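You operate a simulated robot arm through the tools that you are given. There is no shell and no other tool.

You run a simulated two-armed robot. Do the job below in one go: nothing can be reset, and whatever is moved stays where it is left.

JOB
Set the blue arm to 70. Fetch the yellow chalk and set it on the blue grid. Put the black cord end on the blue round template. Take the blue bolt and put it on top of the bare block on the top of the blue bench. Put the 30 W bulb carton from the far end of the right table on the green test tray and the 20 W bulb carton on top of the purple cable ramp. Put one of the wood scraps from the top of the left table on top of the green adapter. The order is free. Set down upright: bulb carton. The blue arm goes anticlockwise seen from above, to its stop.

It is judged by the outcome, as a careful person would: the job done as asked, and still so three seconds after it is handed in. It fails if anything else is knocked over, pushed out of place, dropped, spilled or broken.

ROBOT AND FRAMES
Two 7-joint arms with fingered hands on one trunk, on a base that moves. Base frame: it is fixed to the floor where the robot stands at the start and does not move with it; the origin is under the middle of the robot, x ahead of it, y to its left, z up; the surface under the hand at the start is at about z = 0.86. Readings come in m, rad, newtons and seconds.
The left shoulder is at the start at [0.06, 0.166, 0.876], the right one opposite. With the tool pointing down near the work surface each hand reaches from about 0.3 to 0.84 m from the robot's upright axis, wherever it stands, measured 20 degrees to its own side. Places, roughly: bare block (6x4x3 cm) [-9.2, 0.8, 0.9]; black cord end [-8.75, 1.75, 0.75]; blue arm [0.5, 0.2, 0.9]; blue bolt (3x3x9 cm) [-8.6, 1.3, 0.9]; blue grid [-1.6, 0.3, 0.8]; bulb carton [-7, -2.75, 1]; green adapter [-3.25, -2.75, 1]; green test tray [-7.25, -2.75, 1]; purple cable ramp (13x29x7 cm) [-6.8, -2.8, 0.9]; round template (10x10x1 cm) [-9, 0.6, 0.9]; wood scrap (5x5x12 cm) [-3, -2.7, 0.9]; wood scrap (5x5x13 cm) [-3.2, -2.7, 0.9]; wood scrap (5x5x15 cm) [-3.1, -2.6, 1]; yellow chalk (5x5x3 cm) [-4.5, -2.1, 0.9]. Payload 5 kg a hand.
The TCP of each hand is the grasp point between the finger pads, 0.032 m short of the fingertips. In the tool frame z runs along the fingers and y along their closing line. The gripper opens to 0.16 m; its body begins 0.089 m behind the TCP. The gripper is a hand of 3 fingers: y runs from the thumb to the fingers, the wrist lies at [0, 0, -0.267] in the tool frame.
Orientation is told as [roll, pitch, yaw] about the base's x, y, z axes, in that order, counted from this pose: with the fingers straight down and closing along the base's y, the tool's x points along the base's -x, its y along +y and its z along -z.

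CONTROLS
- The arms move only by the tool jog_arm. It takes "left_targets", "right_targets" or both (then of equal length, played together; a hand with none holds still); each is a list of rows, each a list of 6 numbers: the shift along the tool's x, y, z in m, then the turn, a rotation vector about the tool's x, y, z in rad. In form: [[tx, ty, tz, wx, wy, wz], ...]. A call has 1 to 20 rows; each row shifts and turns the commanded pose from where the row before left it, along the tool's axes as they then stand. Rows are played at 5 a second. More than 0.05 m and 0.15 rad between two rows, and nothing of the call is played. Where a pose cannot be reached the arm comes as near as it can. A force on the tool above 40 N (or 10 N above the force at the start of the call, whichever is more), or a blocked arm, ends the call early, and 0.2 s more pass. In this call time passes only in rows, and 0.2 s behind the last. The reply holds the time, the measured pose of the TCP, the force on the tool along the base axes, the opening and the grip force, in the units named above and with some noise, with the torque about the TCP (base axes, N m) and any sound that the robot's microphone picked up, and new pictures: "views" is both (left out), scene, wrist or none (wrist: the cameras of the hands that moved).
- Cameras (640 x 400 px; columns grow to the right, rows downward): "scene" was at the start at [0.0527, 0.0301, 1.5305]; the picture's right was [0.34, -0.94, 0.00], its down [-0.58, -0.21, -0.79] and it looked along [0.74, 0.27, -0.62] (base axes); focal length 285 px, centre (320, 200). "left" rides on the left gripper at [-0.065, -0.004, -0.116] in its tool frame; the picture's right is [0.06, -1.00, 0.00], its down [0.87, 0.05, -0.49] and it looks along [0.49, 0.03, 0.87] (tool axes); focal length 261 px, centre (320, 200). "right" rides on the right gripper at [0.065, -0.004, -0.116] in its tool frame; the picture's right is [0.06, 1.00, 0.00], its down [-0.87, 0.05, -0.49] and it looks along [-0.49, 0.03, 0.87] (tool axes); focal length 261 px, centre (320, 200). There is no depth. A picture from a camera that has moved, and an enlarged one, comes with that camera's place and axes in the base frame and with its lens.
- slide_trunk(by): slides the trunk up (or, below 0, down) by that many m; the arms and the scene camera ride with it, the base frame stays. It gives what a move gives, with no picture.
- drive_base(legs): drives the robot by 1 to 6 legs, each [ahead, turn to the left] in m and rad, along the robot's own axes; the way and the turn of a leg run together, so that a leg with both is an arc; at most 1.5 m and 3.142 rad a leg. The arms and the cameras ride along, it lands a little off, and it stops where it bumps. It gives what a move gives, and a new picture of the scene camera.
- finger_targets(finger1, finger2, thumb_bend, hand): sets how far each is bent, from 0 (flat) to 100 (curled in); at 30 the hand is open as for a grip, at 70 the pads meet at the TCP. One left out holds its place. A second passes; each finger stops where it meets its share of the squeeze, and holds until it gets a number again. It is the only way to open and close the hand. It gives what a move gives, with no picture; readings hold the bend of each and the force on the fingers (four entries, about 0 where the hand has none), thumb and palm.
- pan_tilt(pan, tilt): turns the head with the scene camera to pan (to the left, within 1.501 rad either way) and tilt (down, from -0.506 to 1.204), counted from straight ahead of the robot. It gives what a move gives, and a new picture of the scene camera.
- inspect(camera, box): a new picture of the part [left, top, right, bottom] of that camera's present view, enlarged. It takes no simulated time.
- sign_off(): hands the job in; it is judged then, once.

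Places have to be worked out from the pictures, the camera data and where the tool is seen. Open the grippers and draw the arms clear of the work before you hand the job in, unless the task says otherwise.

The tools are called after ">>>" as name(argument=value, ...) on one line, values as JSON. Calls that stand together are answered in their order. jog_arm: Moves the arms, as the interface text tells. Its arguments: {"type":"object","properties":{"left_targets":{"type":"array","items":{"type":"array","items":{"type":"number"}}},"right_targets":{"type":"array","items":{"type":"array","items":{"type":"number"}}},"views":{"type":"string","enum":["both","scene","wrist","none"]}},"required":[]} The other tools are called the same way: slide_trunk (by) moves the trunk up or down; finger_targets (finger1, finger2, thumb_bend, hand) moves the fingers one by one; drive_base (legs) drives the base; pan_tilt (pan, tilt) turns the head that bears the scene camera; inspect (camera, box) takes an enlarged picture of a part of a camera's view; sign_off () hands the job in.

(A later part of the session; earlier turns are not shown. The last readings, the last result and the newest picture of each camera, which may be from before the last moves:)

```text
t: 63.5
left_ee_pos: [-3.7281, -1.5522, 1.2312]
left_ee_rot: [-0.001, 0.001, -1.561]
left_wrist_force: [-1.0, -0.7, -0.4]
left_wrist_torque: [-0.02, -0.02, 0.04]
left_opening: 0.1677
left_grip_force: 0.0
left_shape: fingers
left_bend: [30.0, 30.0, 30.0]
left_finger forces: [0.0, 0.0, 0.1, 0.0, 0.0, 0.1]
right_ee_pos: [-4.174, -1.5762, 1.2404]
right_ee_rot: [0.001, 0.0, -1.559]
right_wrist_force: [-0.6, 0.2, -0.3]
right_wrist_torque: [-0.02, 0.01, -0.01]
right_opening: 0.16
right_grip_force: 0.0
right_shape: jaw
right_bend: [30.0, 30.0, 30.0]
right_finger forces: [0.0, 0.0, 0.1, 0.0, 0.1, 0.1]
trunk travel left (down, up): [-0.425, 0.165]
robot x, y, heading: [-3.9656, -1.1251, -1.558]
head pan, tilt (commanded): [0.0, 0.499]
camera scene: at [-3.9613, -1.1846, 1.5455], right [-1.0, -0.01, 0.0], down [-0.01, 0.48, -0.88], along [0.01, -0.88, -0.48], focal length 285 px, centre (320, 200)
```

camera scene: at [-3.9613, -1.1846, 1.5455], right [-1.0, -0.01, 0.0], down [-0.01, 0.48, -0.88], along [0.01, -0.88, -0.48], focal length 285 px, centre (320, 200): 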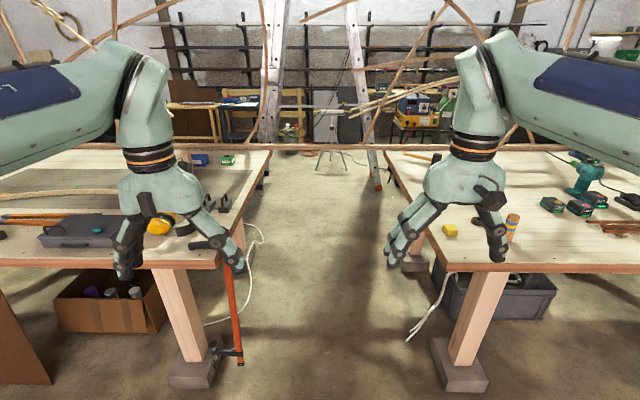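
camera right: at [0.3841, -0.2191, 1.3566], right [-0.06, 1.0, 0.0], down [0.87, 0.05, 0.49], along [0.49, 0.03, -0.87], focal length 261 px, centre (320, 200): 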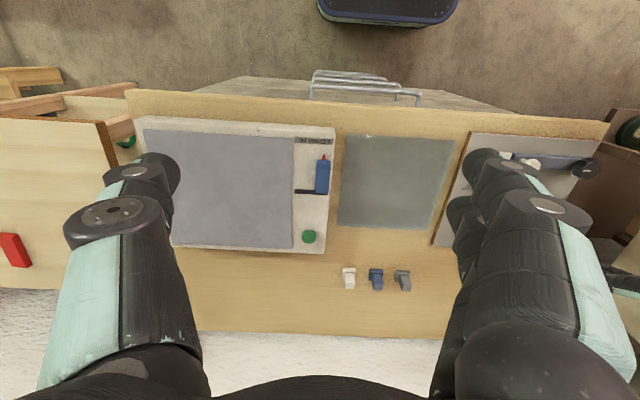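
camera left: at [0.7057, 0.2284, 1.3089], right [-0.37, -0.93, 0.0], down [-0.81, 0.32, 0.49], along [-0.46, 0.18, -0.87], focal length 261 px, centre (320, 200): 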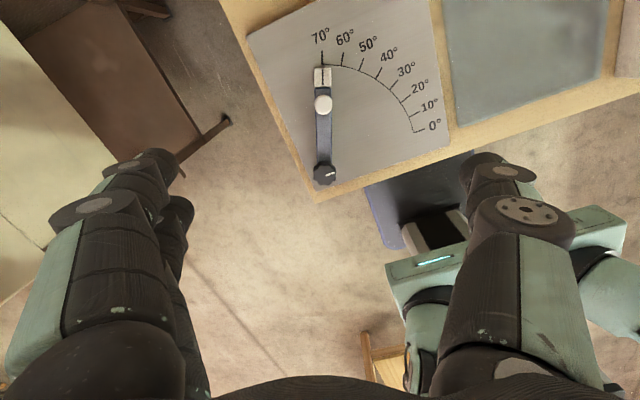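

The yellow chalk is visible at about [−4.48, −2.16] on the near corner of the right table. I inspect the scraps/adapters region and the chalk region.

>>> inspect(camera="scene", box=[120, 130, 280, 280])

>>> inspect(camera="scene", box=[390, 130, 640, 280])

```text
2.67 times, centred on (200, 205) of scene
camera zoom: at [-3.9613, -1.1846, 1.5455], right [-1.0, -0.01, 0.0], down [-0.01, 0.48, -0.88], along [0.01, -0.88, -0.48], focal length 759 px, centre (640, 187)
```

zoom: 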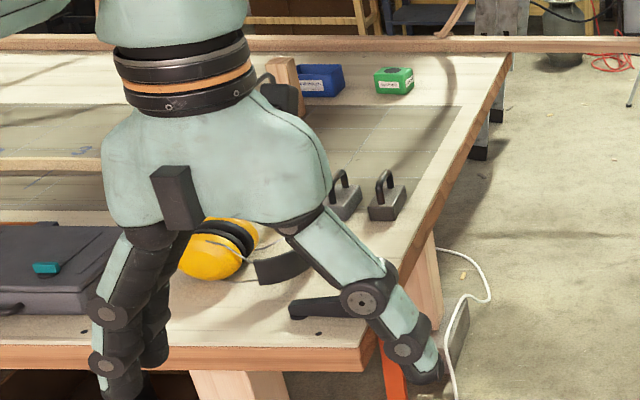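

```text
2.56 times, centred on (515, 205) of scene
camera zoom: at [-3.9613, -1.1846, 1.5455], right [-1.0, -0.01, 0.0], down [-0.01, 0.48, -0.88], along [0.01, -0.88, -0.48], focal length 729 px, centre (-179, 187)
```

zoom: 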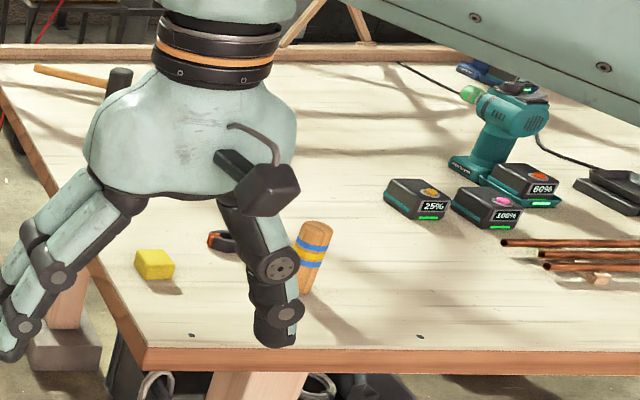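

The green adapter is at about [−3.35, −2.9] and the scraps around [−3.0…−3.2, −2.6…−2.75]; the gap spans x ≈ −4.38 to −3.59. I drive forward into it part of the way and check the back side.

>>> drive_base(legs=[[0.75, 0]])

>>> pan_tilt(pan=0.0, tilt=0.25)

```text
t: 67.5
left_ee_pos: [-3.7298, -2.3098, 1.2317]
left_ee_rot: [-0.001, 0.0, -1.571]
left_wrist_force: [-0.6, -0.4, 0.1]
left_wrist_torque: [0.03, 0.01, 0.0]
left_opening: 0.1677
left_grip_force: 0.1
left_shape: fingers
left_bend: [30.0, 30.0, 30.0]
left_finger forces: [0.0, 0.0, 0.0, 0.0, 0.0, 0.0]
right_ee_pos: [-4.1752, -2.3276, 1.2402]
right_ee_rot: [0.001, 0.0, -1.572]
right_wrist_force: [0.7, -0.2, -0.4]
right_wrist_torque: [0.03, -0.01, 0.0]
right_opening: 0.1599
right_grip_force: 0.0
right_shape: jaw
right_bend: [30.0, 30.0, 30.0]
right_finger forces: [0.0, 0.0, 0.0, 0.1, 0.1, 0.1]
trunk travel left (down, up): [-0.425, 0.165]
robot x, y, heading: [-3.9602, -1.8764, -1.572]
head pan, tilt (commanded): [0.0, 0.499]
camera scene: at [-3.9585, -1.9391, 1.5454], right [-1.0, 0.0, 0.0], down [0.0, 0.48, -0.88], along [0.0, -0.88, -0.48], focal length 285 px, centre (320, 200)
```

scene: 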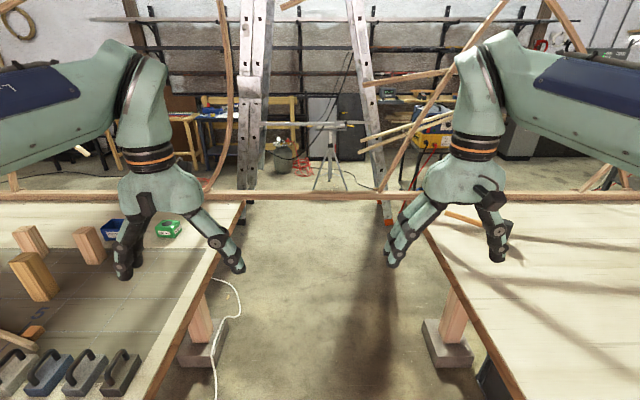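

```text
t: 68.3
left_ee_pos: [-3.7297, -2.3083, 1.231]
left_ee_rot: [-0.001, 0.001, -1.57]
left_wrist_force: [0.6, -0.7, 0.5]
left_wrist_torque: [0.03, 0.03, 0.01]
left_opening: 0.1675
left_grip_force: 0.0
left_shape: fingers
left_bend: [30.0, 30.0, 30.0]
left_finger forces: [0.0, 0.1, 0.0, 0.0, 0.0, 0.1]
right_ee_pos: [-4.176, -2.3273, 1.2404]
right_ee_rot: [0.0, 0.0, -1.573]
right_wrist_force: [-0.7, 0.6, 0.7]
right_wrist_torque: [0.01, 0.02, 0.01]
right_opening: 0.1599
right_grip_force: 0.1
right_shape: jaw
right_bend: [30.0, 30.0, 30.0]
right_finger forces: [0.0, 0.0, 0.0, 0.0, 0.0, 0.0]
trunk travel left (down, up): [-0.425, 0.165]
robot x, y, heading: [-3.9597, -1.8749, -1.566]
head pan, tilt (commanded): [0.0, 0.25]
camera scene: at [-3.9585, -1.9411, 1.5685], right [-1.0, 0.0, 0.0], down [0.0, 0.25, -0.97], along [0.0, -0.97, -0.25], focal length 285 px, centre (320, 200)
```

scene: 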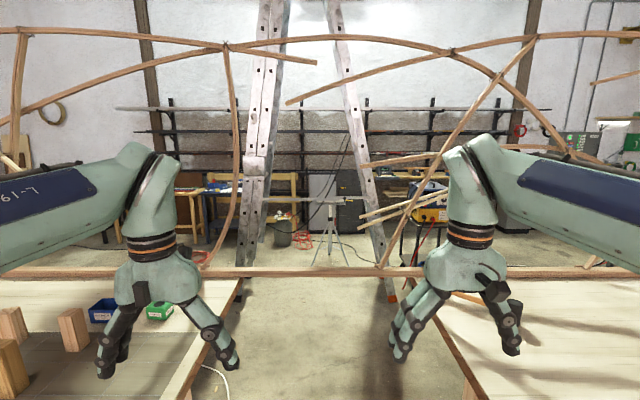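

The lattice of bent timber rests on a rail at about y = −3.13, z = 0.91, so I keep everything at y > −3.05. The green adapter is at about [−3.35, −2.88]; I ease into the gap and turn to heading ≈ −0.4 to serve scrap and adapter with the right hand.

>>> drive_base(legs=[[0.4, 0], [0, 0.6], [0.12, 0], [0, 0.566]])

>>> pan_tilt(pan=-0.05, tilt=0.7)

```text
t: 73.6
left_ee_pos: [-3.4626, -2.598, 1.2326]
left_ee_rot: [0.001, -0.004, -0.961]
left_wrist_force: [0.1, -1.0, -0.3]
left_wrist_torque: [-0.01, 0.01, 0.02]
left_opening: 0.1678
left_grip_force: 0.1
left_shape: fingers
left_bend: [30.0, 30.0, 30.0]
left_finger forces: [0.1, 0.1, 0.0, 0.0, 0.1, 0.0]
right_ee_pos: [-3.8171, -2.8685, 1.2411]
right_ee_rot: [0.005, -0.003, -0.964]
right_wrist_force: [0.9, -0.8, 0.2]
right_wrist_torque: [-0.02, -0.02, 0.02]
right_opening: 0.1601
right_grip_force: 0.1
right_shape: jaw
right_bend: [30.0, 30.0, 30.0]
right_finger forces: [0.0, 0.0, 0.1, 0.0, 0.0, 0.0]
trunk travel left (down, up): [-0.425, 0.165]
robot x, y, heading: [-3.894, -2.3763, -0.96]
head pan, tilt (commanded): [0.0, 0.25]
stopped in leg 4: the robot was blocked; the commanded pose is now the measured one
camera scene: at [-3.8616, -2.4291, 1.5684], right [-0.82, -0.58, 0.0], down [-0.14, 0.2, -0.97], along [0.56, -0.79, -0.24], focal length 285 px, centre (320, 200)
```

scene: 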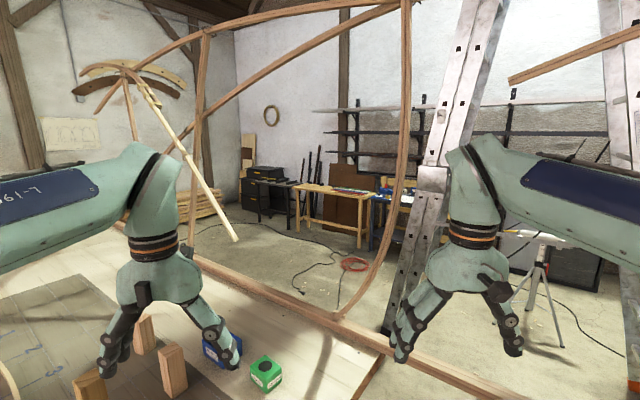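

```text
t: 74.5
left_ee_pos: [-3.4629, -2.5988, 1.2334]
left_ee_rot: [-0.001, -0.003, -0.962]
left_wrist_force: [-0.5, 0.5, 0.4]
left_wrist_torque: [0.03, 0.01, -0.01]
left_opening: 0.1678
left_grip_force: 0.1
left_shape: fingers
left_bend: [30.0, 30.0, 30.0]
left_finger forces: [0.0, 0.1, 0.0, 0.0, 0.0, 0.0]
right_ee_pos: [-3.816, -2.8697, 1.2421]
right_ee_rot: [0.005, -0.005, -0.962]
right_wrist_force: [0.2, 0.7, 0.0]
right_wrist_torque: [0.03, 0.01, 0.03]
right_opening: 0.1603
right_grip_force: 0.0
right_shape: jaw
right_bend: [30.0, 30.0, 30.0]
right_finger forces: [0.0, 0.0, 0.0, 0.0, 0.1, 0.0]
trunk travel left (down, up): [-0.425, 0.165]
robot x, y, heading: [-3.8917, -2.3772, -0.957]
head pan, tilt (commanded): [-0.051, 0.7]
camera scene: at [-3.8699, -2.4241, 1.5277], right [-0.85, -0.53, 0.0], down [-0.34, 0.54, -0.77], along [0.41, -0.65, -0.64], focal length 285 px, centre (320, 200)
```

scene: 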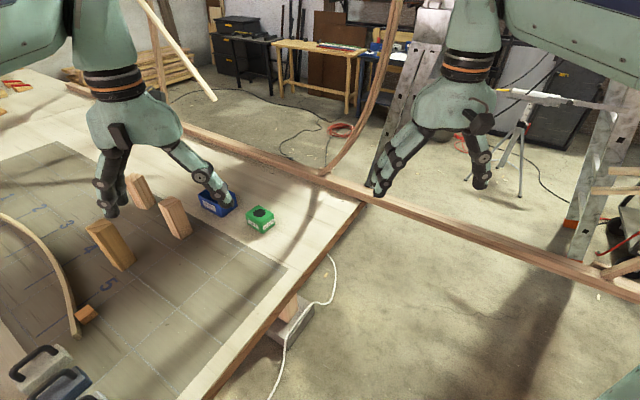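

The final turn was blocked right away. I look down on both sides to see what the robot is touching.

>>> pan_tilt(pan=1.2, tilt=1.0)

>>> pan_tilt(pan=-1.3, tilt=1.0)

```text
t: 75.9
left_ee_pos: [-3.4613, -2.5984, 1.2333]
left_ee_rot: [0.001, -0.003, -0.962]
left_wrist_force: [0.4, -0.6, 0.2]
left_wrist_torque: [0.0, 0.02, -0.01]
left_opening: 0.1678
left_grip_force: 0.1
left_shape: fingers
left_bend: [30.0, 30.0, 30.0]
left_finger forces: [0.0, 0.0, 0.0, 0.0, 0.0, 0.0]
right_ee_pos: [-3.817, -2.868, 1.2422]
right_ee_rot: [0.003, -0.005, -0.961]
right_wrist_force: [0.1, 0.4, -0.7]
right_wrist_torque: [-0.03, 0.01, 0.02]
right_opening: 0.1598
right_grip_force: 0.1
right_shape: jaw
right_bend: [30.0, 30.0, 30.0]
right_finger forces: [0.0, 0.1, 0.0, 0.0, 0.0, 0.2]
trunk travel left (down, up): [-0.425, 0.165]
robot x, y, heading: [-3.8931, -2.3793, -0.958]
head pan, tilt (commanded): [1.201, 1.0]
camera scene: at [-3.8473, -2.3352, 1.5046], right [0.24, -0.97, 0.0], down [-0.81, -0.2, -0.54], along [0.53, 0.13, -0.84], focal length 285 px, centre (320, 200)
```

scene: 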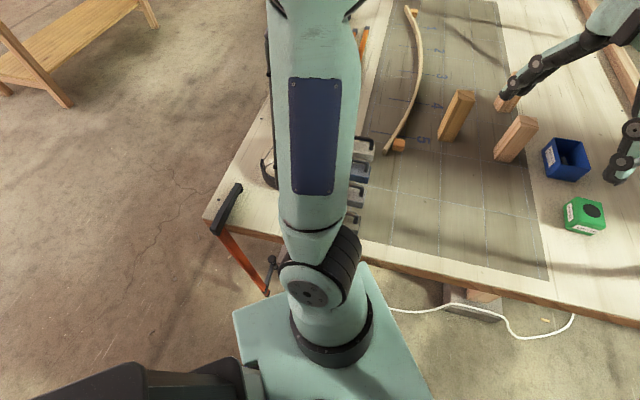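

```text
t: 78.2
left_ee_pos: [-3.4613, -2.5978, 1.2335]
left_ee_rot: [-0.002, -0.003, -0.962]
left_wrist_force: [0.7, 1.1, 0.5]
left_wrist_torque: [0.01, -0.01, -0.01]
left_opening: 0.1678
left_grip_force: 0.0
left_shape: fingers
left_bend: [30.0, 30.0, 30.0]
left_finger forces: [0.0, 0.1, 0.1, 0.0, 0.0, 0.1]
right_ee_pos: [-3.8166, -2.8674, 1.2429]
right_ee_rot: [0.004, -0.005, -0.962]
right_wrist_force: [0.8, -0.4, -0.1]
right_wrist_torque: [0.02, -0.06, 0.0]
right_opening: 0.1597
right_grip_force: 0.0
right_shape: jaw
right_bend: [30.0, 30.0, 30.0]
right_finger forces: [0.1, 0.0, 0.0, 0.1, 0.0, 0.1]
trunk travel left (down, up): [-0.425, 0.165]
robot x, y, heading: [-3.8963, -2.3796, -0.96]
head pan, tilt (commanded): [-1.3, 1.0]
camera scene: at [-3.9584, -2.4059, 1.5045], right [-0.77, 0.63, 0.0], down [0.53, 0.65, -0.54], along [-0.34, -0.42, -0.84], focal length 285 px, centre (320, 200)
```

scene: 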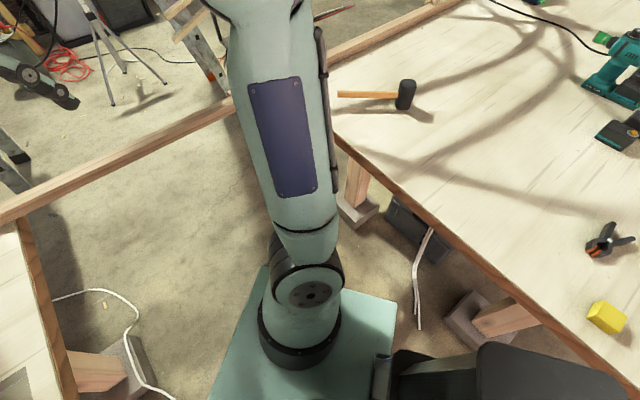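

The shoulder carriage's front-left corner sits at the left table's edge, so I can't turn further; but from here the left hand can reach both scrap and adapter. I look at the adapter and scraps closely.

>>> pan_tilt(pan=0.45, tilt=0.8)

>>> inspect(camera="scene", box=[200, 100, 440, 250])

```text
t: 80.0
left_ee_pos: [-3.4602, -2.5976, 1.2339]
left_ee_rot: [0.001, -0.003, -0.961]
left_wrist_force: [0.2, 0.1, 0.0]
left_wrist_torque: [0.01, 0.01, -0.03]
left_opening: 0.1678
left_grip_force: 0.0
left_shape: fingers
left_bend: [30.0, 30.0, 30.0]
left_finger forces: [0.0, 0.1, 0.1, 0.0, 0.1, 0.1]
right_ee_pos: [-3.8153, -2.8691, 1.2424]
right_ee_rot: [0.004, -0.002, -0.959]
right_wrist_force: [0.4, 0.0, 0.1]
right_wrist_torque: [0.03, -0.04, 0.01]
right_opening: 0.1598
right_grip_force: 0.0
right_shape: jaw
right_bend: [30.0, 30.0, 30.0]
right_finger forces: [0.0, 0.1, 0.0, 0.0, 0.1, 0.0]
trunk travel left (down, up): [-0.425, 0.165]
robot x, y, heading: [-3.8923, -2.3795, -0.955]
head pan, tilt (commanded): [0.45, 0.799]
camera scene: at [-3.8435, -2.392, 1.5197], right [-0.49, -0.87, 0.0], down [-0.62, 0.35, -0.7], along [0.61, -0.34, -0.72], focal length 285 px, centre (320, 200)
```

scene: 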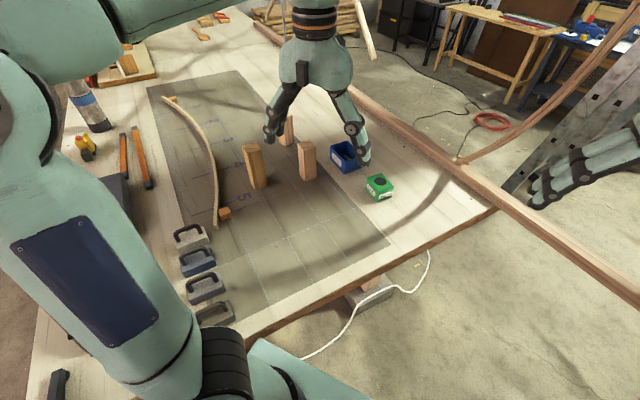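

```text
2.67 times, centred on (320, 175) of scene
camera zoom: at [-3.8435, -2.392, 1.5197], right [-0.49, -0.87, 0.0], down [-0.62, 0.35, -0.7], along [0.61, -0.34, -0.72], focal length 759 px, centre (320, 267)
```

zoom: 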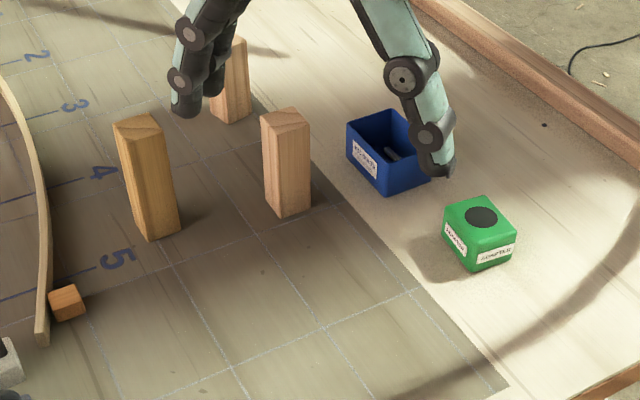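

The green adapter is a closed box, top about 6×5.5 cm at z ≈ 0.91, centre ≈ [−3.352, −2.882]. The light 13 cm scrap stands at about [−3.158, −2.725] turned ≈ 0.22 rad; I move the left hand above it.

>>> jog_arm(left_targets=[[-0.03464, 0.02186, 0.005, 0, 0, 0], [-0.03464, 0.02186, 0.005, 0, 0, 0], [-0.03464, 0.02186, 0.005, 0, 0, 0], [-0.03464, 0.02186, 0.005, 0, 0, 0], [-0.03464, 0.02186, 0.005, 0, 0, 0], [-0.03464, 0.02186, 0.005, 0, 0, 0], [-0.03464, 0.02186, 0.005, 0, 0, 0], [-0.03464, 0.02186, 0.005, 0, 0, 0], [0, 0, 0, 0, 0, 0.13], [0, 0, 0, 0, 0, 0.13], [0, 0, 0, 0, 0, 0.13]], views="both")

```text
t: 82.3
left_ee_pos: [-3.1944, -2.7091, 1.1874]
left_ee_rot: [0.003, -0.004, -1.352]
left_wrist_force: [0.3, -0.4, 0.8]
left_wrist_torque: [0.03, -0.01, -0.01]
left_opening: 0.1681
left_grip_force: 0.0
left_shape: fingers
left_bend: [30.0, 30.0, 30.0]
left_finger forces: [0.0, 0.0, 0.0, 0.0, 0.0, 0.0]
left hand out of reach, approached as far as the arm can: row 7, 8
right_ee_pos: [-3.8153, -2.8678, 1.2418]
right_ee_rot: [0.005, -0.004, -0.962]
right_wrist_force: [-0.4, -0.1, 0.5]
right_wrist_torque: [-0.01, -0.02, -0.01]
right_opening: 0.1601
right_grip_force: 0.0
right_shape: jaw
right_bend: [30.0, 30.0, 30.0]
right_finger forces: [0.0, 0.0, 0.0, 0.0, 0.0, 0.0]
trunk travel left (down, up): [-0.425, 0.165]
robot x, y, heading: [-3.8978, -2.3804, -0.957]
head pan, tilt (commanded): [0.45, 0.799]
camera scene: at [-3.8431, -2.3919, 1.5195], right [-0.49, -0.87, 0.0], down [-0.63, 0.35, -0.7], along [0.61, -0.34, -0.72], focal length 285 px, centre (320, 200)
camera left: at [-3.1852, -2.7744, 1.3038], right [-0.99, -0.15, 0.0], down [-0.14, 0.86, 0.49], along [-0.07, 0.48, -0.87], focal length 261 px, centre (320, 200)
```

scene: 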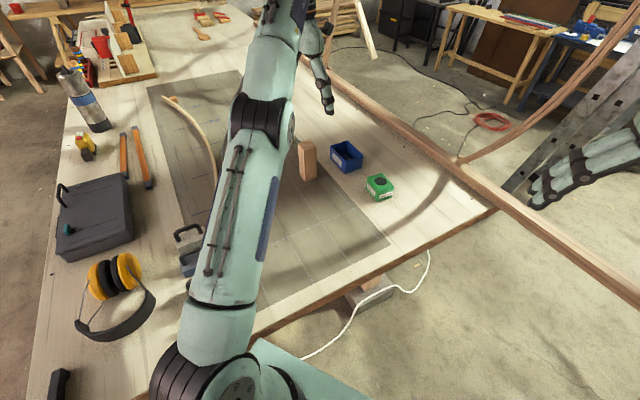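
left: 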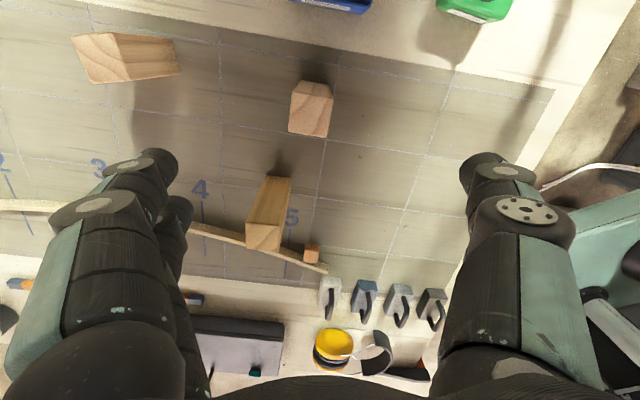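

By the wrist camera the scrap's top is at about [−3.183, −2.712] (table surface nearer z ≈ 0.88 here). The arm was just out of reach at that height; I lower the hand a bit and check where it lands.

>>> jog_arm(left_targets=[[0, 0, 0.03, 0, 0, 0], [0, 0, 0.03, 0, 0, 0]], views="wrist")

```text
t: 83.0
left_ee_pos: [-3.1962, -2.7108, 1.1286]
left_ee_rot: [-0.002, -0.004, -1.352]
left_wrist_force: [-0.6, 0.4, -1.2]
left_wrist_torque: [0.0, 0.0, 0.01]
left_opening: 0.1682
left_grip_force: 0.1
left_shape: fingers
left_bend: [30.0, 30.0, 30.0]
left_finger forces: [0.0, 0.0, 0.0, 0.0, 0.1, 0.0]
right_ee_pos: [-3.8152, -2.8687, 1.2425]
right_ee_rot: [0.004, -0.003, -0.961]
right_wrist_force: [0.8, 0.5, 0.0]
right_wrist_torque: [0.02, 0.01, 0.0]
right_opening: 0.1601
right_grip_force: 0.1
right_shape: jaw
right_bend: [30.0, 30.0, 30.0]
right_finger forces: [0.0, 0.0, 0.0, 0.0, 0.1, 0.0]
trunk travel left (down, up): [-0.425, 0.165]
robot x, y, heading: [-3.8942, -2.3794, -0.954]
head pan, tilt (commanded): [0.45, 0.799]
camera left: at [-3.1863, -2.776, 1.2446], right [-0.99, -0.16, 0.0], down [-0.14, 0.86, 0.49], along [-0.08, 0.48, -0.87], focal length 261 px, centre (320, 200)
```

left: 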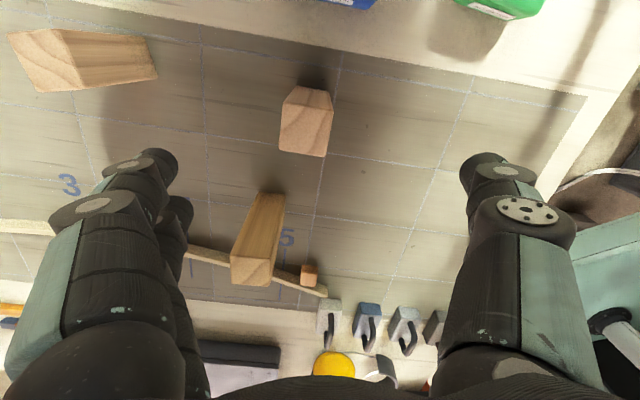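

The scrap is nearly axis-aligned, top centre [−3.182, −2.711]. I square the hand up, centre it and lower so that the pads are about 4 cm below its top.

>>> jog_arm(left_targets=[[0, 0, 0, 0, 0, 0.095], [0, 0, 0, 0, 0, 0.095], [-0.0004, 0.0137, 0.02, 0, 0, 0], [0, 0, 0.035, 0, 0, 0], [0, 0, 0.035, 0, 0, 0], [0, 0, 0.035, 0, 0, 0], [0, 0, 0.035, 0, 0, 0]], views="both")

```text
t: 84.5
left_ee_pos: [-3.1785, -2.7107, 0.9688]
left_ee_rot: [0.002, -0.001, -1.541]
left_wrist_force: [0.0, -0.3, 0.5]
left_wrist_torque: [-0.01, -0.04, -0.02]
left_opening: 0.1683
left_grip_force: 0.1
left_shape: fingers
left_bend: [30.0, 30.0, 30.0]
left_finger forces: [0.1, 0.0, 0.0, 0.0, 0.0, 0.0]
right_ee_pos: [-3.8136, -2.8694, 1.2413]
right_ee_rot: [0.003, -0.003, -0.962]
right_wrist_force: [-0.3, 0.5, -0.7]
right_wrist_torque: [0.02, 0.02, 0.02]
right_opening: 0.1597
right_grip_force: 0.1
right_shape: jaw
right_bend: [30.0, 30.0, 30.0]
right_finger forces: [0.0, 0.0, 0.0, 0.0, 0.0, 0.0]
trunk travel left (down, up): [-0.425, 0.165]
robot x, y, heading: [-3.8969, -2.3794, -0.961]
head pan, tilt (commanded): [0.45, 0.799]
camera scene: at [-3.8429, -2.3925, 1.5196], right [-0.49, -0.87, 0.0], down [-0.63, 0.35, -0.7], along [0.61, -0.34, -0.72], focal length 285 px, centre (320, 200)
camera left: at [-3.1808, -2.7765, 1.0837], right [-1.0, 0.03, 0.0], down [0.03, 0.87, 0.49], along [0.02, 0.49, -0.87], focal length 261 px, centre (320, 200)
```

scene: 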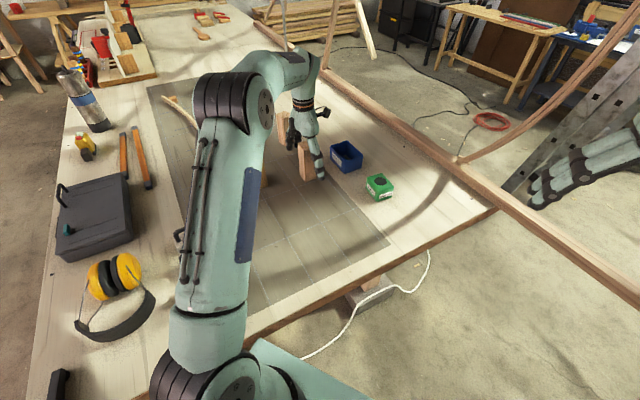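
left: 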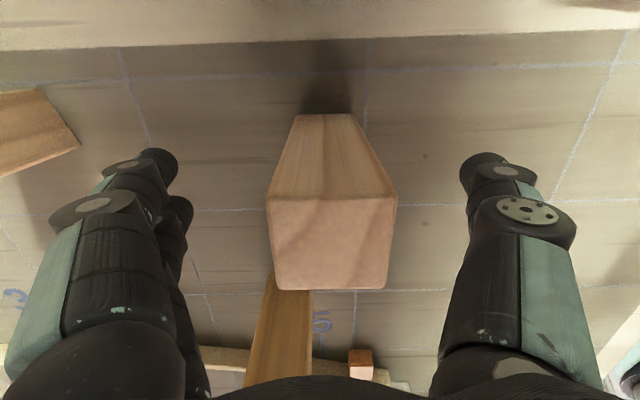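

The scrap is centred between thumb and fingers. I go down a touch more and close on it.

>>> jog_arm(left_targets=[[-0.002, -0.003, 0.012, 0, 0, 0]], views="none")

>>> finger_targets(hand="left", finger1=70, finger2=70, thumb_bend=70)

```text
t: 85.0
left_ee_pos: [-3.1808, -2.7123, 0.9576]
left_ee_rot: [0.0, -0.002, -1.541]
left_wrist_force: [0.1, 0.3, 0.9]
left_wrist_torque: [0.0, -0.01, 0.0]
left_opening: 0.1682
left_grip_force: 0.0
left_shape: fingers
left_bend: [30.0, 30.0, 30.0]
left_finger forces: [0.1, 0.0, 0.1, 0.1, 0.0, 0.0]
right_ee_pos: [-3.8151, -2.8687, 1.2411]
right_ee_rot: [0.002, -0.003, -0.96]
right_wrist_force: [-0.2, 0.3, 1.0]
right_wrist_torque: [0.0, 0.02, -0.01]
right_opening: 0.1597
right_grip_force: 0.0
right_shape: jaw
right_bend: [30.0, 30.0, 30.0]
right_finger forces: [0.1, 0.0, 0.0, 0.0, 0.0, 0.1]
trunk travel left (down, up): [-0.425, 0.165]
robot x, y, heading: [-3.8992, -2.3795, -0.956]
head pan, tilt (commanded): [0.45, 0.799]
```

```text
t: 86.0
left_ee_pos: [-3.1811, -2.7121, 0.9566]
left_ee_rot: [0.0, -0.002, -1.541]
left_wrist_force: [-0.2, 0.7, -1.2]
left_wrist_torque: [0.0, 0.01, 0.02]
left_opening: 0.0481
left_grip_force: 19.7
left_shape: fingers
left_bend: [61.0, 61.0, 64.0]
left_finger forces: [9.5, 10.0, 0.0, 0.1, 19.5, 0.0]
right_ee_pos: [-3.814, -2.8685, 1.2411]
right_ee_rot: [0.004, -0.003, -0.961]
right_wrist_force: [0.1, 0.4, -0.2]
right_wrist_torque: [0.0, -0.04, 0.0]
right_opening: 0.16
right_grip_force: 0.0
right_shape: jaw
right_bend: [30.0, 30.0, 30.0]
right_finger forces: [0.1, 0.0, 0.1, 0.0, 0.1, 0.1]
trunk travel left (down, up): [-0.425, 0.165]
robot x, y, heading: [-3.8966, -2.3809, -0.958]
head pan, tilt (commanded): [0.45, 0.799]
```

Firm grip (20 N, 4.8 cm wide). I lift the scrap 12 cm and move over toward the adapter, stopping short so that the wrist camera can see it.

>>> jog_arm(left_targets=[[0, 0, -0.03, 0, 0, 0], [0, 0, -0.045, 0, 0, 0], [0, 0, -0.045, 0, 0, 0], [-0.01452, -0.03666, 0, 0, 0, 0], [-0.01452, -0.03666, 0, 0, 0, 0], [-0.01452, -0.03666, 0, 0, 0, 0], [-0.01452, -0.03666, 0, 0, 0, 0], [-0.01452, -0.03666, 0, 0, 0, 0]], views="both")

```text
t: 87.8
left_ee_pos: [-3.3633, -2.7901, 1.0782]
left_ee_rot: [0.0, -0.002, -1.541]
left_wrist_force: [0.0, 0.3, -1.1]
left_wrist_torque: [0.01, -0.01, -0.01]
left_opening: 0.0479
left_grip_force: 19.3
left_shape: fingers
left_bend: [62.0, 61.0, 64.0]
left_finger forces: [9.4, 9.8, 0.0, 0.0, 19.4, 0.0]
right_ee_pos: [-3.8136, -2.8688, 1.2421]
right_ee_rot: [0.003, -0.002, -0.963]
right_wrist_force: [-0.8, -0.3, 0.6]
right_wrist_torque: [0.0, 0.0, 0.01]
right_opening: 0.1597
right_grip_force: 0.1
right_shape: jaw
right_bend: [30.0, 30.0, 30.0]
right_finger forces: [0.0, 0.0, 0.0, 0.0, 0.1, 0.1]
trunk travel left (down, up): [-0.425, 0.165]
robot x, y, heading: [-3.8956, -2.377, -0.956]
head pan, tilt (commanded): [0.45, 0.799]
camera scene: at [-3.8426, -2.3931, 1.5195], right [-0.49, -0.87, 0.0], down [-0.63, 0.35, -0.7], along [0.61, -0.34, -0.72], focal length 285 px, centre (320, 200)
camera left: at [-3.3663, -2.8555, 1.1931], right [-1.0, 0.03, 0.0], down [0.03, 0.87, 0.49], along [0.02, 0.49, -0.87], focal length 261 px, centre (320, 200)
```

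scene: 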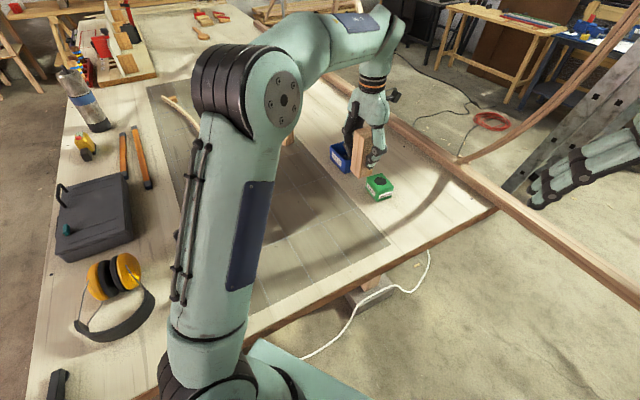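
left: 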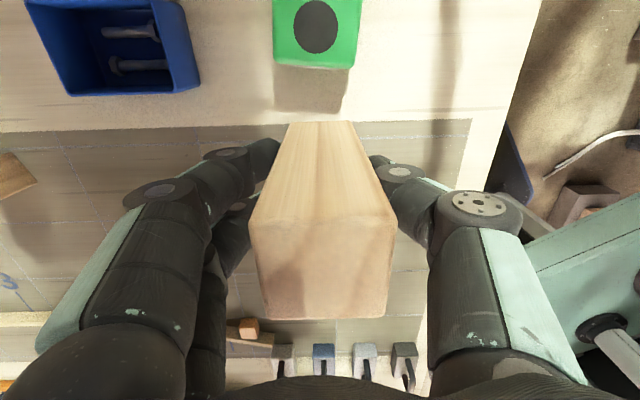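

The adapter's black disc is centred at about [−3.363, −2.876] and the scrap hangs straight at y ≈ −2.785. I shift it over the adapter by 9.2 cm.

>>> jog_arm(left_targets=[[-0.031, -0.0009, 0, 0, 0, 0], [-0.031, -0.0009, 0, 0, 0, 0], [-0.03, -0.0009, 0, 0, 0, 0], [0, 0, 0.03, 0, 0, 0]], views="both")

>>> inspect(camera="scene", box=[300, 80, 460, 220])

```text
t: 88.8
left_ee_pos: [-3.3633, -2.8839, 1.0465]
left_ee_rot: [-0.001, -0.001, -1.542]
left_wrist_force: [0.2, 0.0, -1.4]
left_wrist_torque: [0.04, 0.0, -0.02]
left_opening: 0.0483
left_grip_force: 19.2
left_shape: fingers
left_bend: [62.0, 61.0, 64.0]
left_finger forces: [9.4, 9.8, 0.0, 0.0, 19.2, 0.0]
right_ee_pos: [-3.8146, -2.8691, 1.2424]
right_ee_rot: [0.0, -0.002, -0.962]
right_wrist_force: [-0.4, 0.2, 0.7]
right_wrist_torque: [0.02, -0.02, -0.02]
right_opening: 0.16
right_grip_force: 0.1
right_shape: jaw
right_bend: [30.0, 30.0, 30.0]
right_finger forces: [0.1, 0.1, 0.0, 0.1, 0.0, 0.0]
trunk travel left (down, up): [-0.425, 0.165]
robot x, y, heading: [-3.896, -2.378, -0.958]
head pan, tilt (commanded): [0.45, 0.799]
camera scene: at [-3.8424, -2.3932, 1.5195], right [-0.49, -0.87, 0.0], down [-0.63, 0.35, -0.7], along [0.61, -0.34, -0.72], focal length 285 px, centre (320, 200)
camera left: at [-3.366, -2.9499, 1.1625], right [-1.0, 0.03, 0.0], down [0.03, 0.87, 0.49], along [0.02, 0.49, -0.87], focal length 261 px, centre (320, 200)
```

scene: 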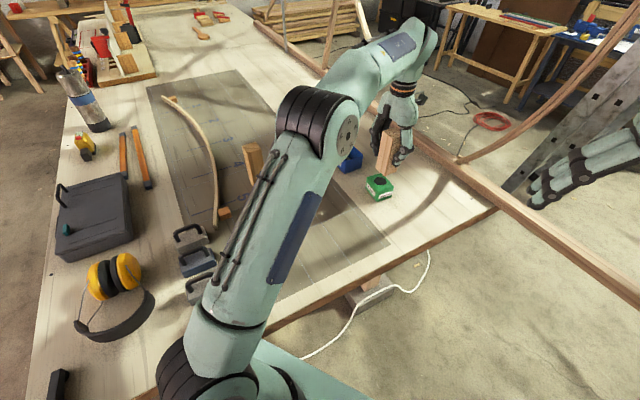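
left: 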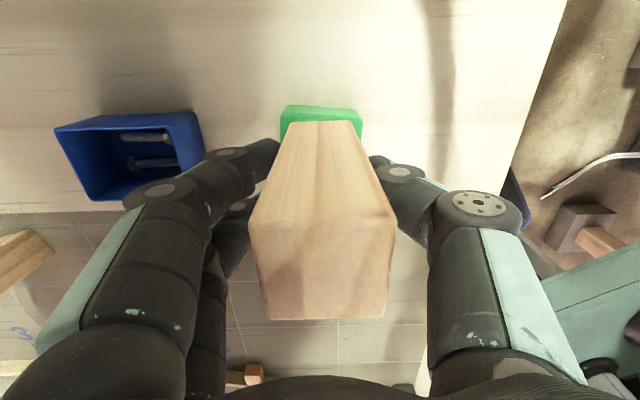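

```text
2.86 times, centred on (380, 150) of scene
camera zoom: at [-3.8424, -2.3932, 1.5195], right [-0.49, -0.87, 0.0], down [-0.63, 0.35, -0.7], along [0.61, -0.34, -0.72], focal length 813 px, centre (149, 343)
```

zoom: 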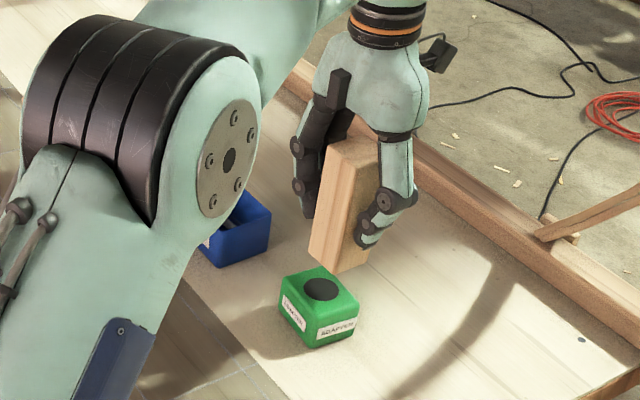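

The scrap's centre [−3.364, −2.880] lies over the adapter's centre [−3.364, −2.878]. I lower it gently until it touches.

>>> jog_arm(left_targets=[[0, 0, 0.012, 0, 0, 0], [0, 0, 0.01, 0, 0, 0], [0, 0, 0.004, 0, 0, 0], [0, 0, 0.003, 0, 0, 0]], views="wrist")

>>> inspect(camera="scene", box=[300, 80, 460, 220])

```text
t: 89.8
left_ee_pos: [-3.3641, -2.8829, 1.0188]
left_ee_rot: [0.001, -0.003, -1.539]
left_wrist_force: [0.1, -0.1, -0.8]
left_wrist_torque: [0.0, -0.01, 0.01]
left_opening: 0.048
left_grip_force: 19.1
left_shape: fingers
left_bend: [62.0, 61.0, 64.0]
left_finger forces: [9.4, 9.8, 0.0, 0.1, 19.3, 0.1]
right_ee_pos: [-3.8141, -2.8685, 1.2407]
right_ee_rot: [0.002, 0.0, -0.961]
right_wrist_force: [0.5, -0.9, 0.1]
right_wrist_torque: [0.0, -0.03, 0.02]
right_opening: 0.16
right_grip_force: 0.1
right_shape: jaw
right_bend: [30.0, 30.0, 30.0]
right_finger forces: [0.0, 0.1, 0.0, 0.1, 0.0, 0.0]
trunk travel left (down, up): [-0.425, 0.165]
robot x, y, heading: [-3.8948, -2.3779, -0.96]
head pan, tilt (commanded): [0.45, 0.799]
camera left: at [-3.3666, -2.9484, 1.1334], right [-1.0, 0.03, 0.0], down [0.03, 0.87, 0.49], along [0.02, 0.49, -0.87], focal length 261 px, centre (320, 200)
```

left: 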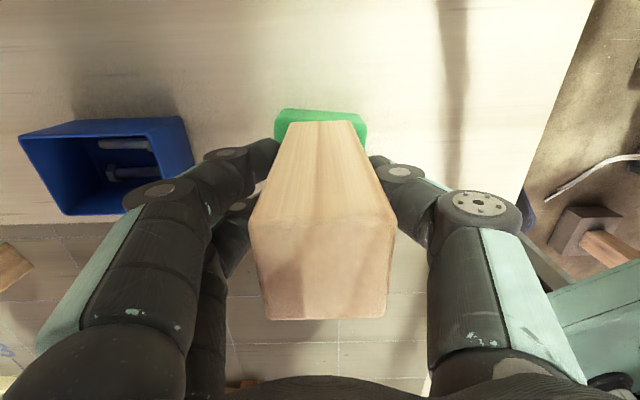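

```text
2.86 times, centred on (380, 150) of scene
camera zoom: at [-3.8424, -2.3933, 1.5196], right [-0.49, -0.87, 0.0], down [-0.63, 0.35, -0.7], along [0.61, -0.34, -0.72], focal length 813 px, centre (149, 343)
```

zoom: 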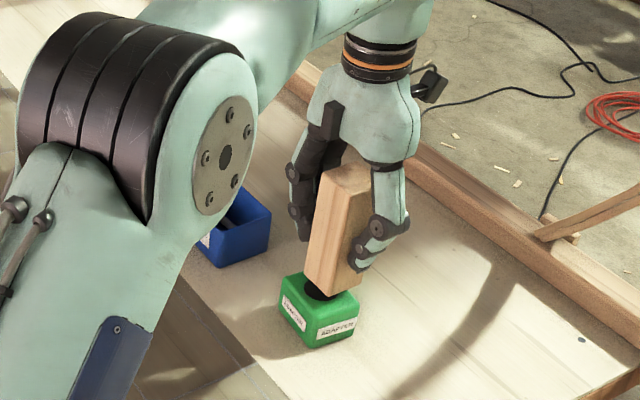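

It is still just above the adapter. I lower in 3 mm steps until contact.

>>> jog_arm(left_targets=[[0, 0, 0.003, 0, 0, 0], [0, 0, 0.003, 0, 0, 0], [0, 0, 0.002, 0, 0, 0]], views="wrist")

>>> inspect(camera="scene", box=[340, 120, 420, 210])

```text
t: 90.5
left_ee_pos: [-3.3649, -2.8826, 1.0094]
left_ee_rot: [-0.001, -0.003, -1.541]
left_wrist_force: [-0.5, -0.3, -1.0]
left_wrist_torque: [0.0, 0.0, -0.04]
left_opening: 0.0478
left_grip_force: 19.1
left_shape: fingers
left_bend: [62.0, 61.0, 64.0]
left_finger forces: [9.4, 9.8, 0.0, 0.0, 19.3, 0.0]
right_ee_pos: [-3.8135, -2.8695, 1.2406]
right_ee_rot: [0.002, -0.002, -0.962]
right_wrist_force: [-1.5, 0.2, -0.3]
right_wrist_torque: [0.03, 0.0, -0.02]
right_opening: 0.1598
right_grip_force: 0.1
right_shape: jaw
right_bend: [30.0, 30.0, 30.0]
right_finger forces: [0.0, 0.0, 0.1, 0.1, 0.0, 0.0]
trunk travel left (down, up): [-0.425, 0.165]
robot x, y, heading: [-3.8919, -2.3795, -0.957]
head pan, tilt (commanded): [0.45, 0.799]
camera left: at [-3.3667, -2.9487, 1.125], right [-1.0, 0.03, 0.0], down [0.03, 0.87, 0.49], along [0.02, 0.49, -0.87], focal length 261 px, centre (320, 200)
```

left: 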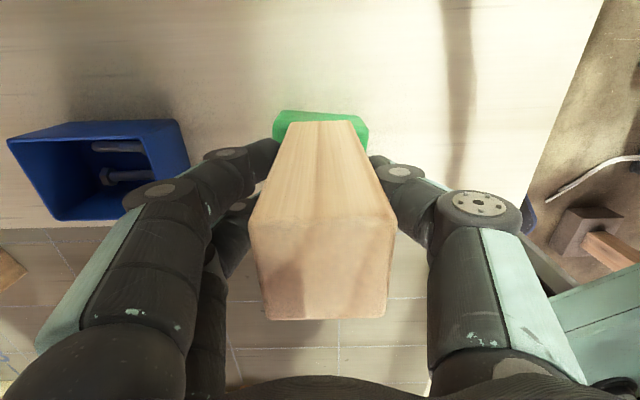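

```text
4.44 times, centred on (380, 165) of scene
camera zoom: at [-3.8423, -2.3933, 1.5196], right [-0.49, -0.87, 0.0], down [-0.63, 0.35, -0.7], along [0.61, -0.34, -0.72], focal length 1265 px, centre (53, 356)
```

zoom: 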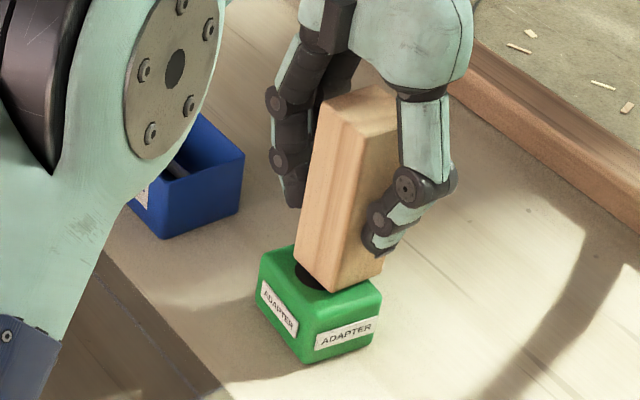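

Still a small gap; the wrist view shows even margins of adapter around the scrap. I continue lowering to contact.

>>> jog_arm(left_targets=[[0.002, 0.001, 0.003, 0, 0, 0], [0, 0, 0.003, 0, 0, 0], [0, 0, 0.003, 0, 0, 0], [0, 0, 0.002, 0, 0, 0]], views="wrist")

>>> inspect(camera="scene", box=[340, 120, 420, 210])

```text
t: 91.5
left_ee_pos: [-3.364, -2.8811, 1.0027]
left_ee_rot: [0.003, -0.008, -1.542]
left_wrist_force: [0.3, -1.0, 36.4]
left_wrist_torque: [-0.04, 0.12, 0.01]
left_opening: 0.0474
left_grip_force: 25.6
left_shape: fingers
left_bend: [64.0, 63.0, 65.0]
left_finger forces: [12.6, 13.2, 0.0, 0.0, 25.0, 0.1]
right_ee_pos: [-3.8155, -2.8667, 1.2434]
right_ee_rot: [0.003, -0.004, -0.962]
right_wrist_force: [1.1, -0.6, 0.3]
right_wrist_torque: [-0.01, -0.01, 0.0]
right_opening: 0.1599
right_grip_force: 0.2
right_shape: jaw
right_bend: [30.0, 30.0, 30.0]
right_finger forces: [0.0, 0.1, 0.0, 0.0, 0.0, 0.0]
trunk travel left (down, up): [-0.425, 0.165]
robot x, y, heading: [-3.8974, -2.3796, -0.957]
head pan, tilt (commanded): [0.45, 0.799]
camera left: at [-3.3656, -2.9458, 1.1196], right [-1.0, 0.03, 0.0], down [0.03, 0.88, 0.48], along [0.02, 0.48, -0.88], focal length 261 px, centre (320, 200)
```

left: 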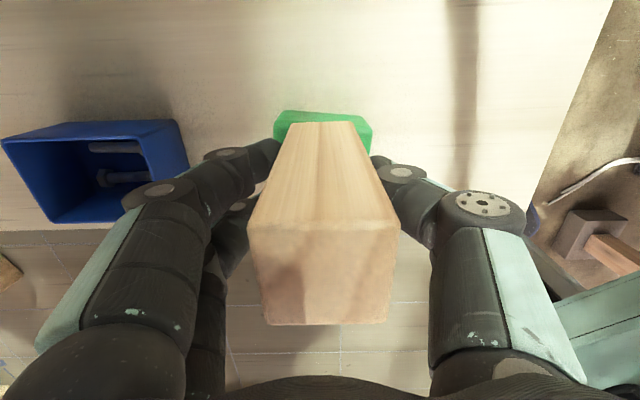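

```text
4.44 times, centred on (380, 165) of scene
camera zoom: at [-3.8432, -2.391, 1.5201], right [-0.49, -0.87, 0.0], down [-0.63, 0.35, -0.7], along [0.61, -0.34, -0.72], focal length 1265 px, centre (53, 356)
```

zoom: 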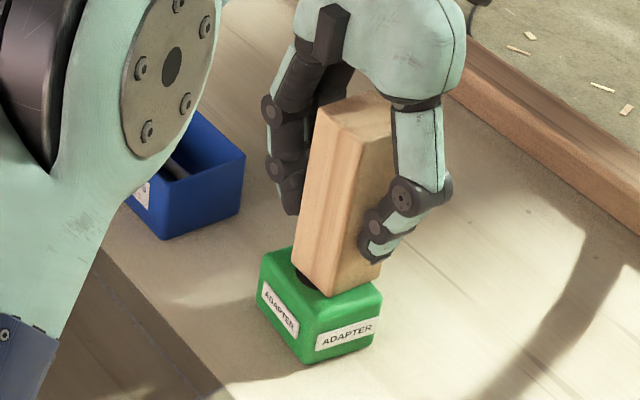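

Contact is made, but comparing both views the scrap sits about 8 mm too far back (its rear face is flush with the adapter's rear edge). I lift a little, shift it forward 8 mm and lower again.

>>> jog_arm(left_targets=[[0, 0, -0.006, 0, 0, 0], [0, 0, -0.008, 0, 0, 0], [0.008, 0.002, 0, 0, 0, 0], [0, 0, 0.004, 0, 0, 0], [0, 0, 0.003, 0, 0, 0]], views="wrist")

>>> inspect(camera="scene", box=[340, 120, 420, 210])

```text
t: 92.8
left_ee_pos: [-3.362, -2.8716, 1.005]
left_ee_rot: [0.0, -0.002, -1.541]
left_wrist_force: [0.0, 0.9, -0.3]
left_wrist_torque: [-0.04, -0.06, -0.01]
left_opening: 0.0478
left_grip_force: 19.1
left_shape: fingers
left_bend: [63.0, 63.0, 65.0]
left_finger forces: [9.4, 9.8, 0.0, 0.1, 19.2, 0.0]
right_ee_pos: [-3.8143, -2.8689, 1.2407]
right_ee_rot: [0.003, -0.002, -0.964]
right_wrist_force: [-0.3, -0.4, 0.1]
right_wrist_torque: [0.01, -0.03, -0.01]
right_opening: 0.1597
right_grip_force: 0.0
right_shape: jaw
right_bend: [30.0, 30.0, 30.0]
right_finger forces: [0.1, 0.0, 0.0, 0.1, 0.0, 0.0]
trunk travel left (down, up): [-0.425, 0.165]
robot x, y, heading: [-3.896, -2.3767, -0.959]
head pan, tilt (commanded): [0.45, 0.799]
camera left: at [-3.3637, -2.9377, 1.1207], right [-1.0, 0.03, 0.0], down [0.03, 0.87, 0.49], along [0.02, 0.49, -0.87], focal length 261 px, centre (320, 200)
```

left: 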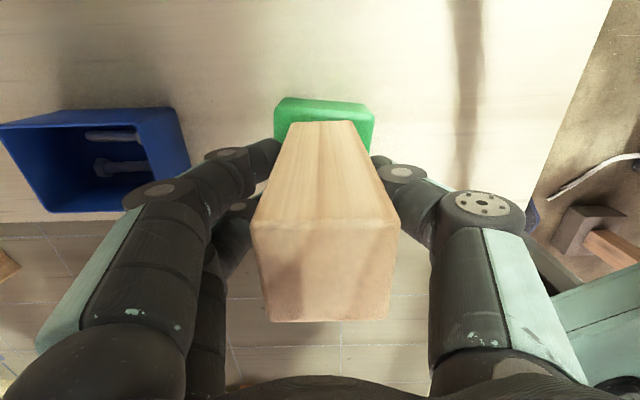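

```text
4.44 times, centred on (380, 165) of scene
camera zoom: at [-3.8421, -2.3931, 1.5195], right [-0.48, -0.87, 0.0], down [-0.63, 0.35, -0.7], along [0.61, -0.34, -0.72], focal length 1265 px, centre (53, 356)
```

zoom: 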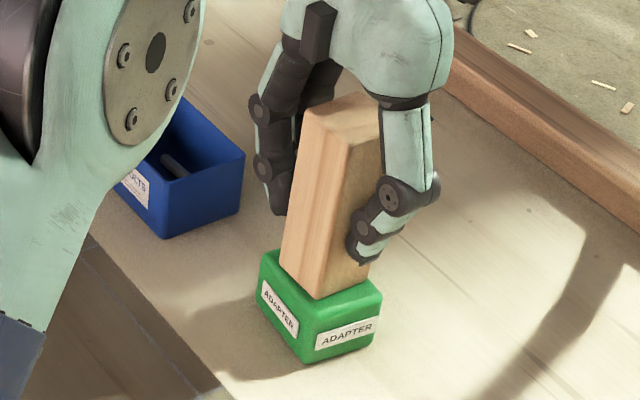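

Now the scrap is well centred. I lower the last millimetres to contact.

>>> jog_arm(left_targets=[[0, 0, 0.002, 0, 0, 0], [0, 0, 0.0015, 0, 0, 0]], views="none")

```text
t: 93.3
left_ee_pos: [-3.362, -2.8715, 1.0039]
left_ee_rot: [-0.001, -0.007, -1.54]
left_wrist_force: [-0.9, 2.4, 18.5]
left_wrist_torque: [0.04, 0.1, 0.0]
left_opening: 0.0478
left_grip_force: 20.9
left_shape: fingers
left_bend: [63.0, 63.0, 65.0]
left_finger forces: [10.1, 10.6, 0.1, 0.1, 21.5, 0.0]
right_ee_pos: [-3.8129, -2.8672, 1.2426]
right_ee_rot: [0.002, -0.005, -0.961]
right_wrist_force: [0.5, 0.5, 0.5]
right_wrist_torque: [-0.01, -0.04, 0.0]
right_opening: 0.1598
right_grip_force: 0.1
right_shape: jaw
right_bend: [30.0, 30.0, 30.0]
right_finger forces: [0.0, 0.1, 0.0, 0.1, 0.0, 0.1]
trunk travel left (down, up): [-0.425, 0.165]
robot x, y, heading: [-3.898, -2.3777, -0.96]
head pan, tilt (commanded): [0.45, 0.799]
```

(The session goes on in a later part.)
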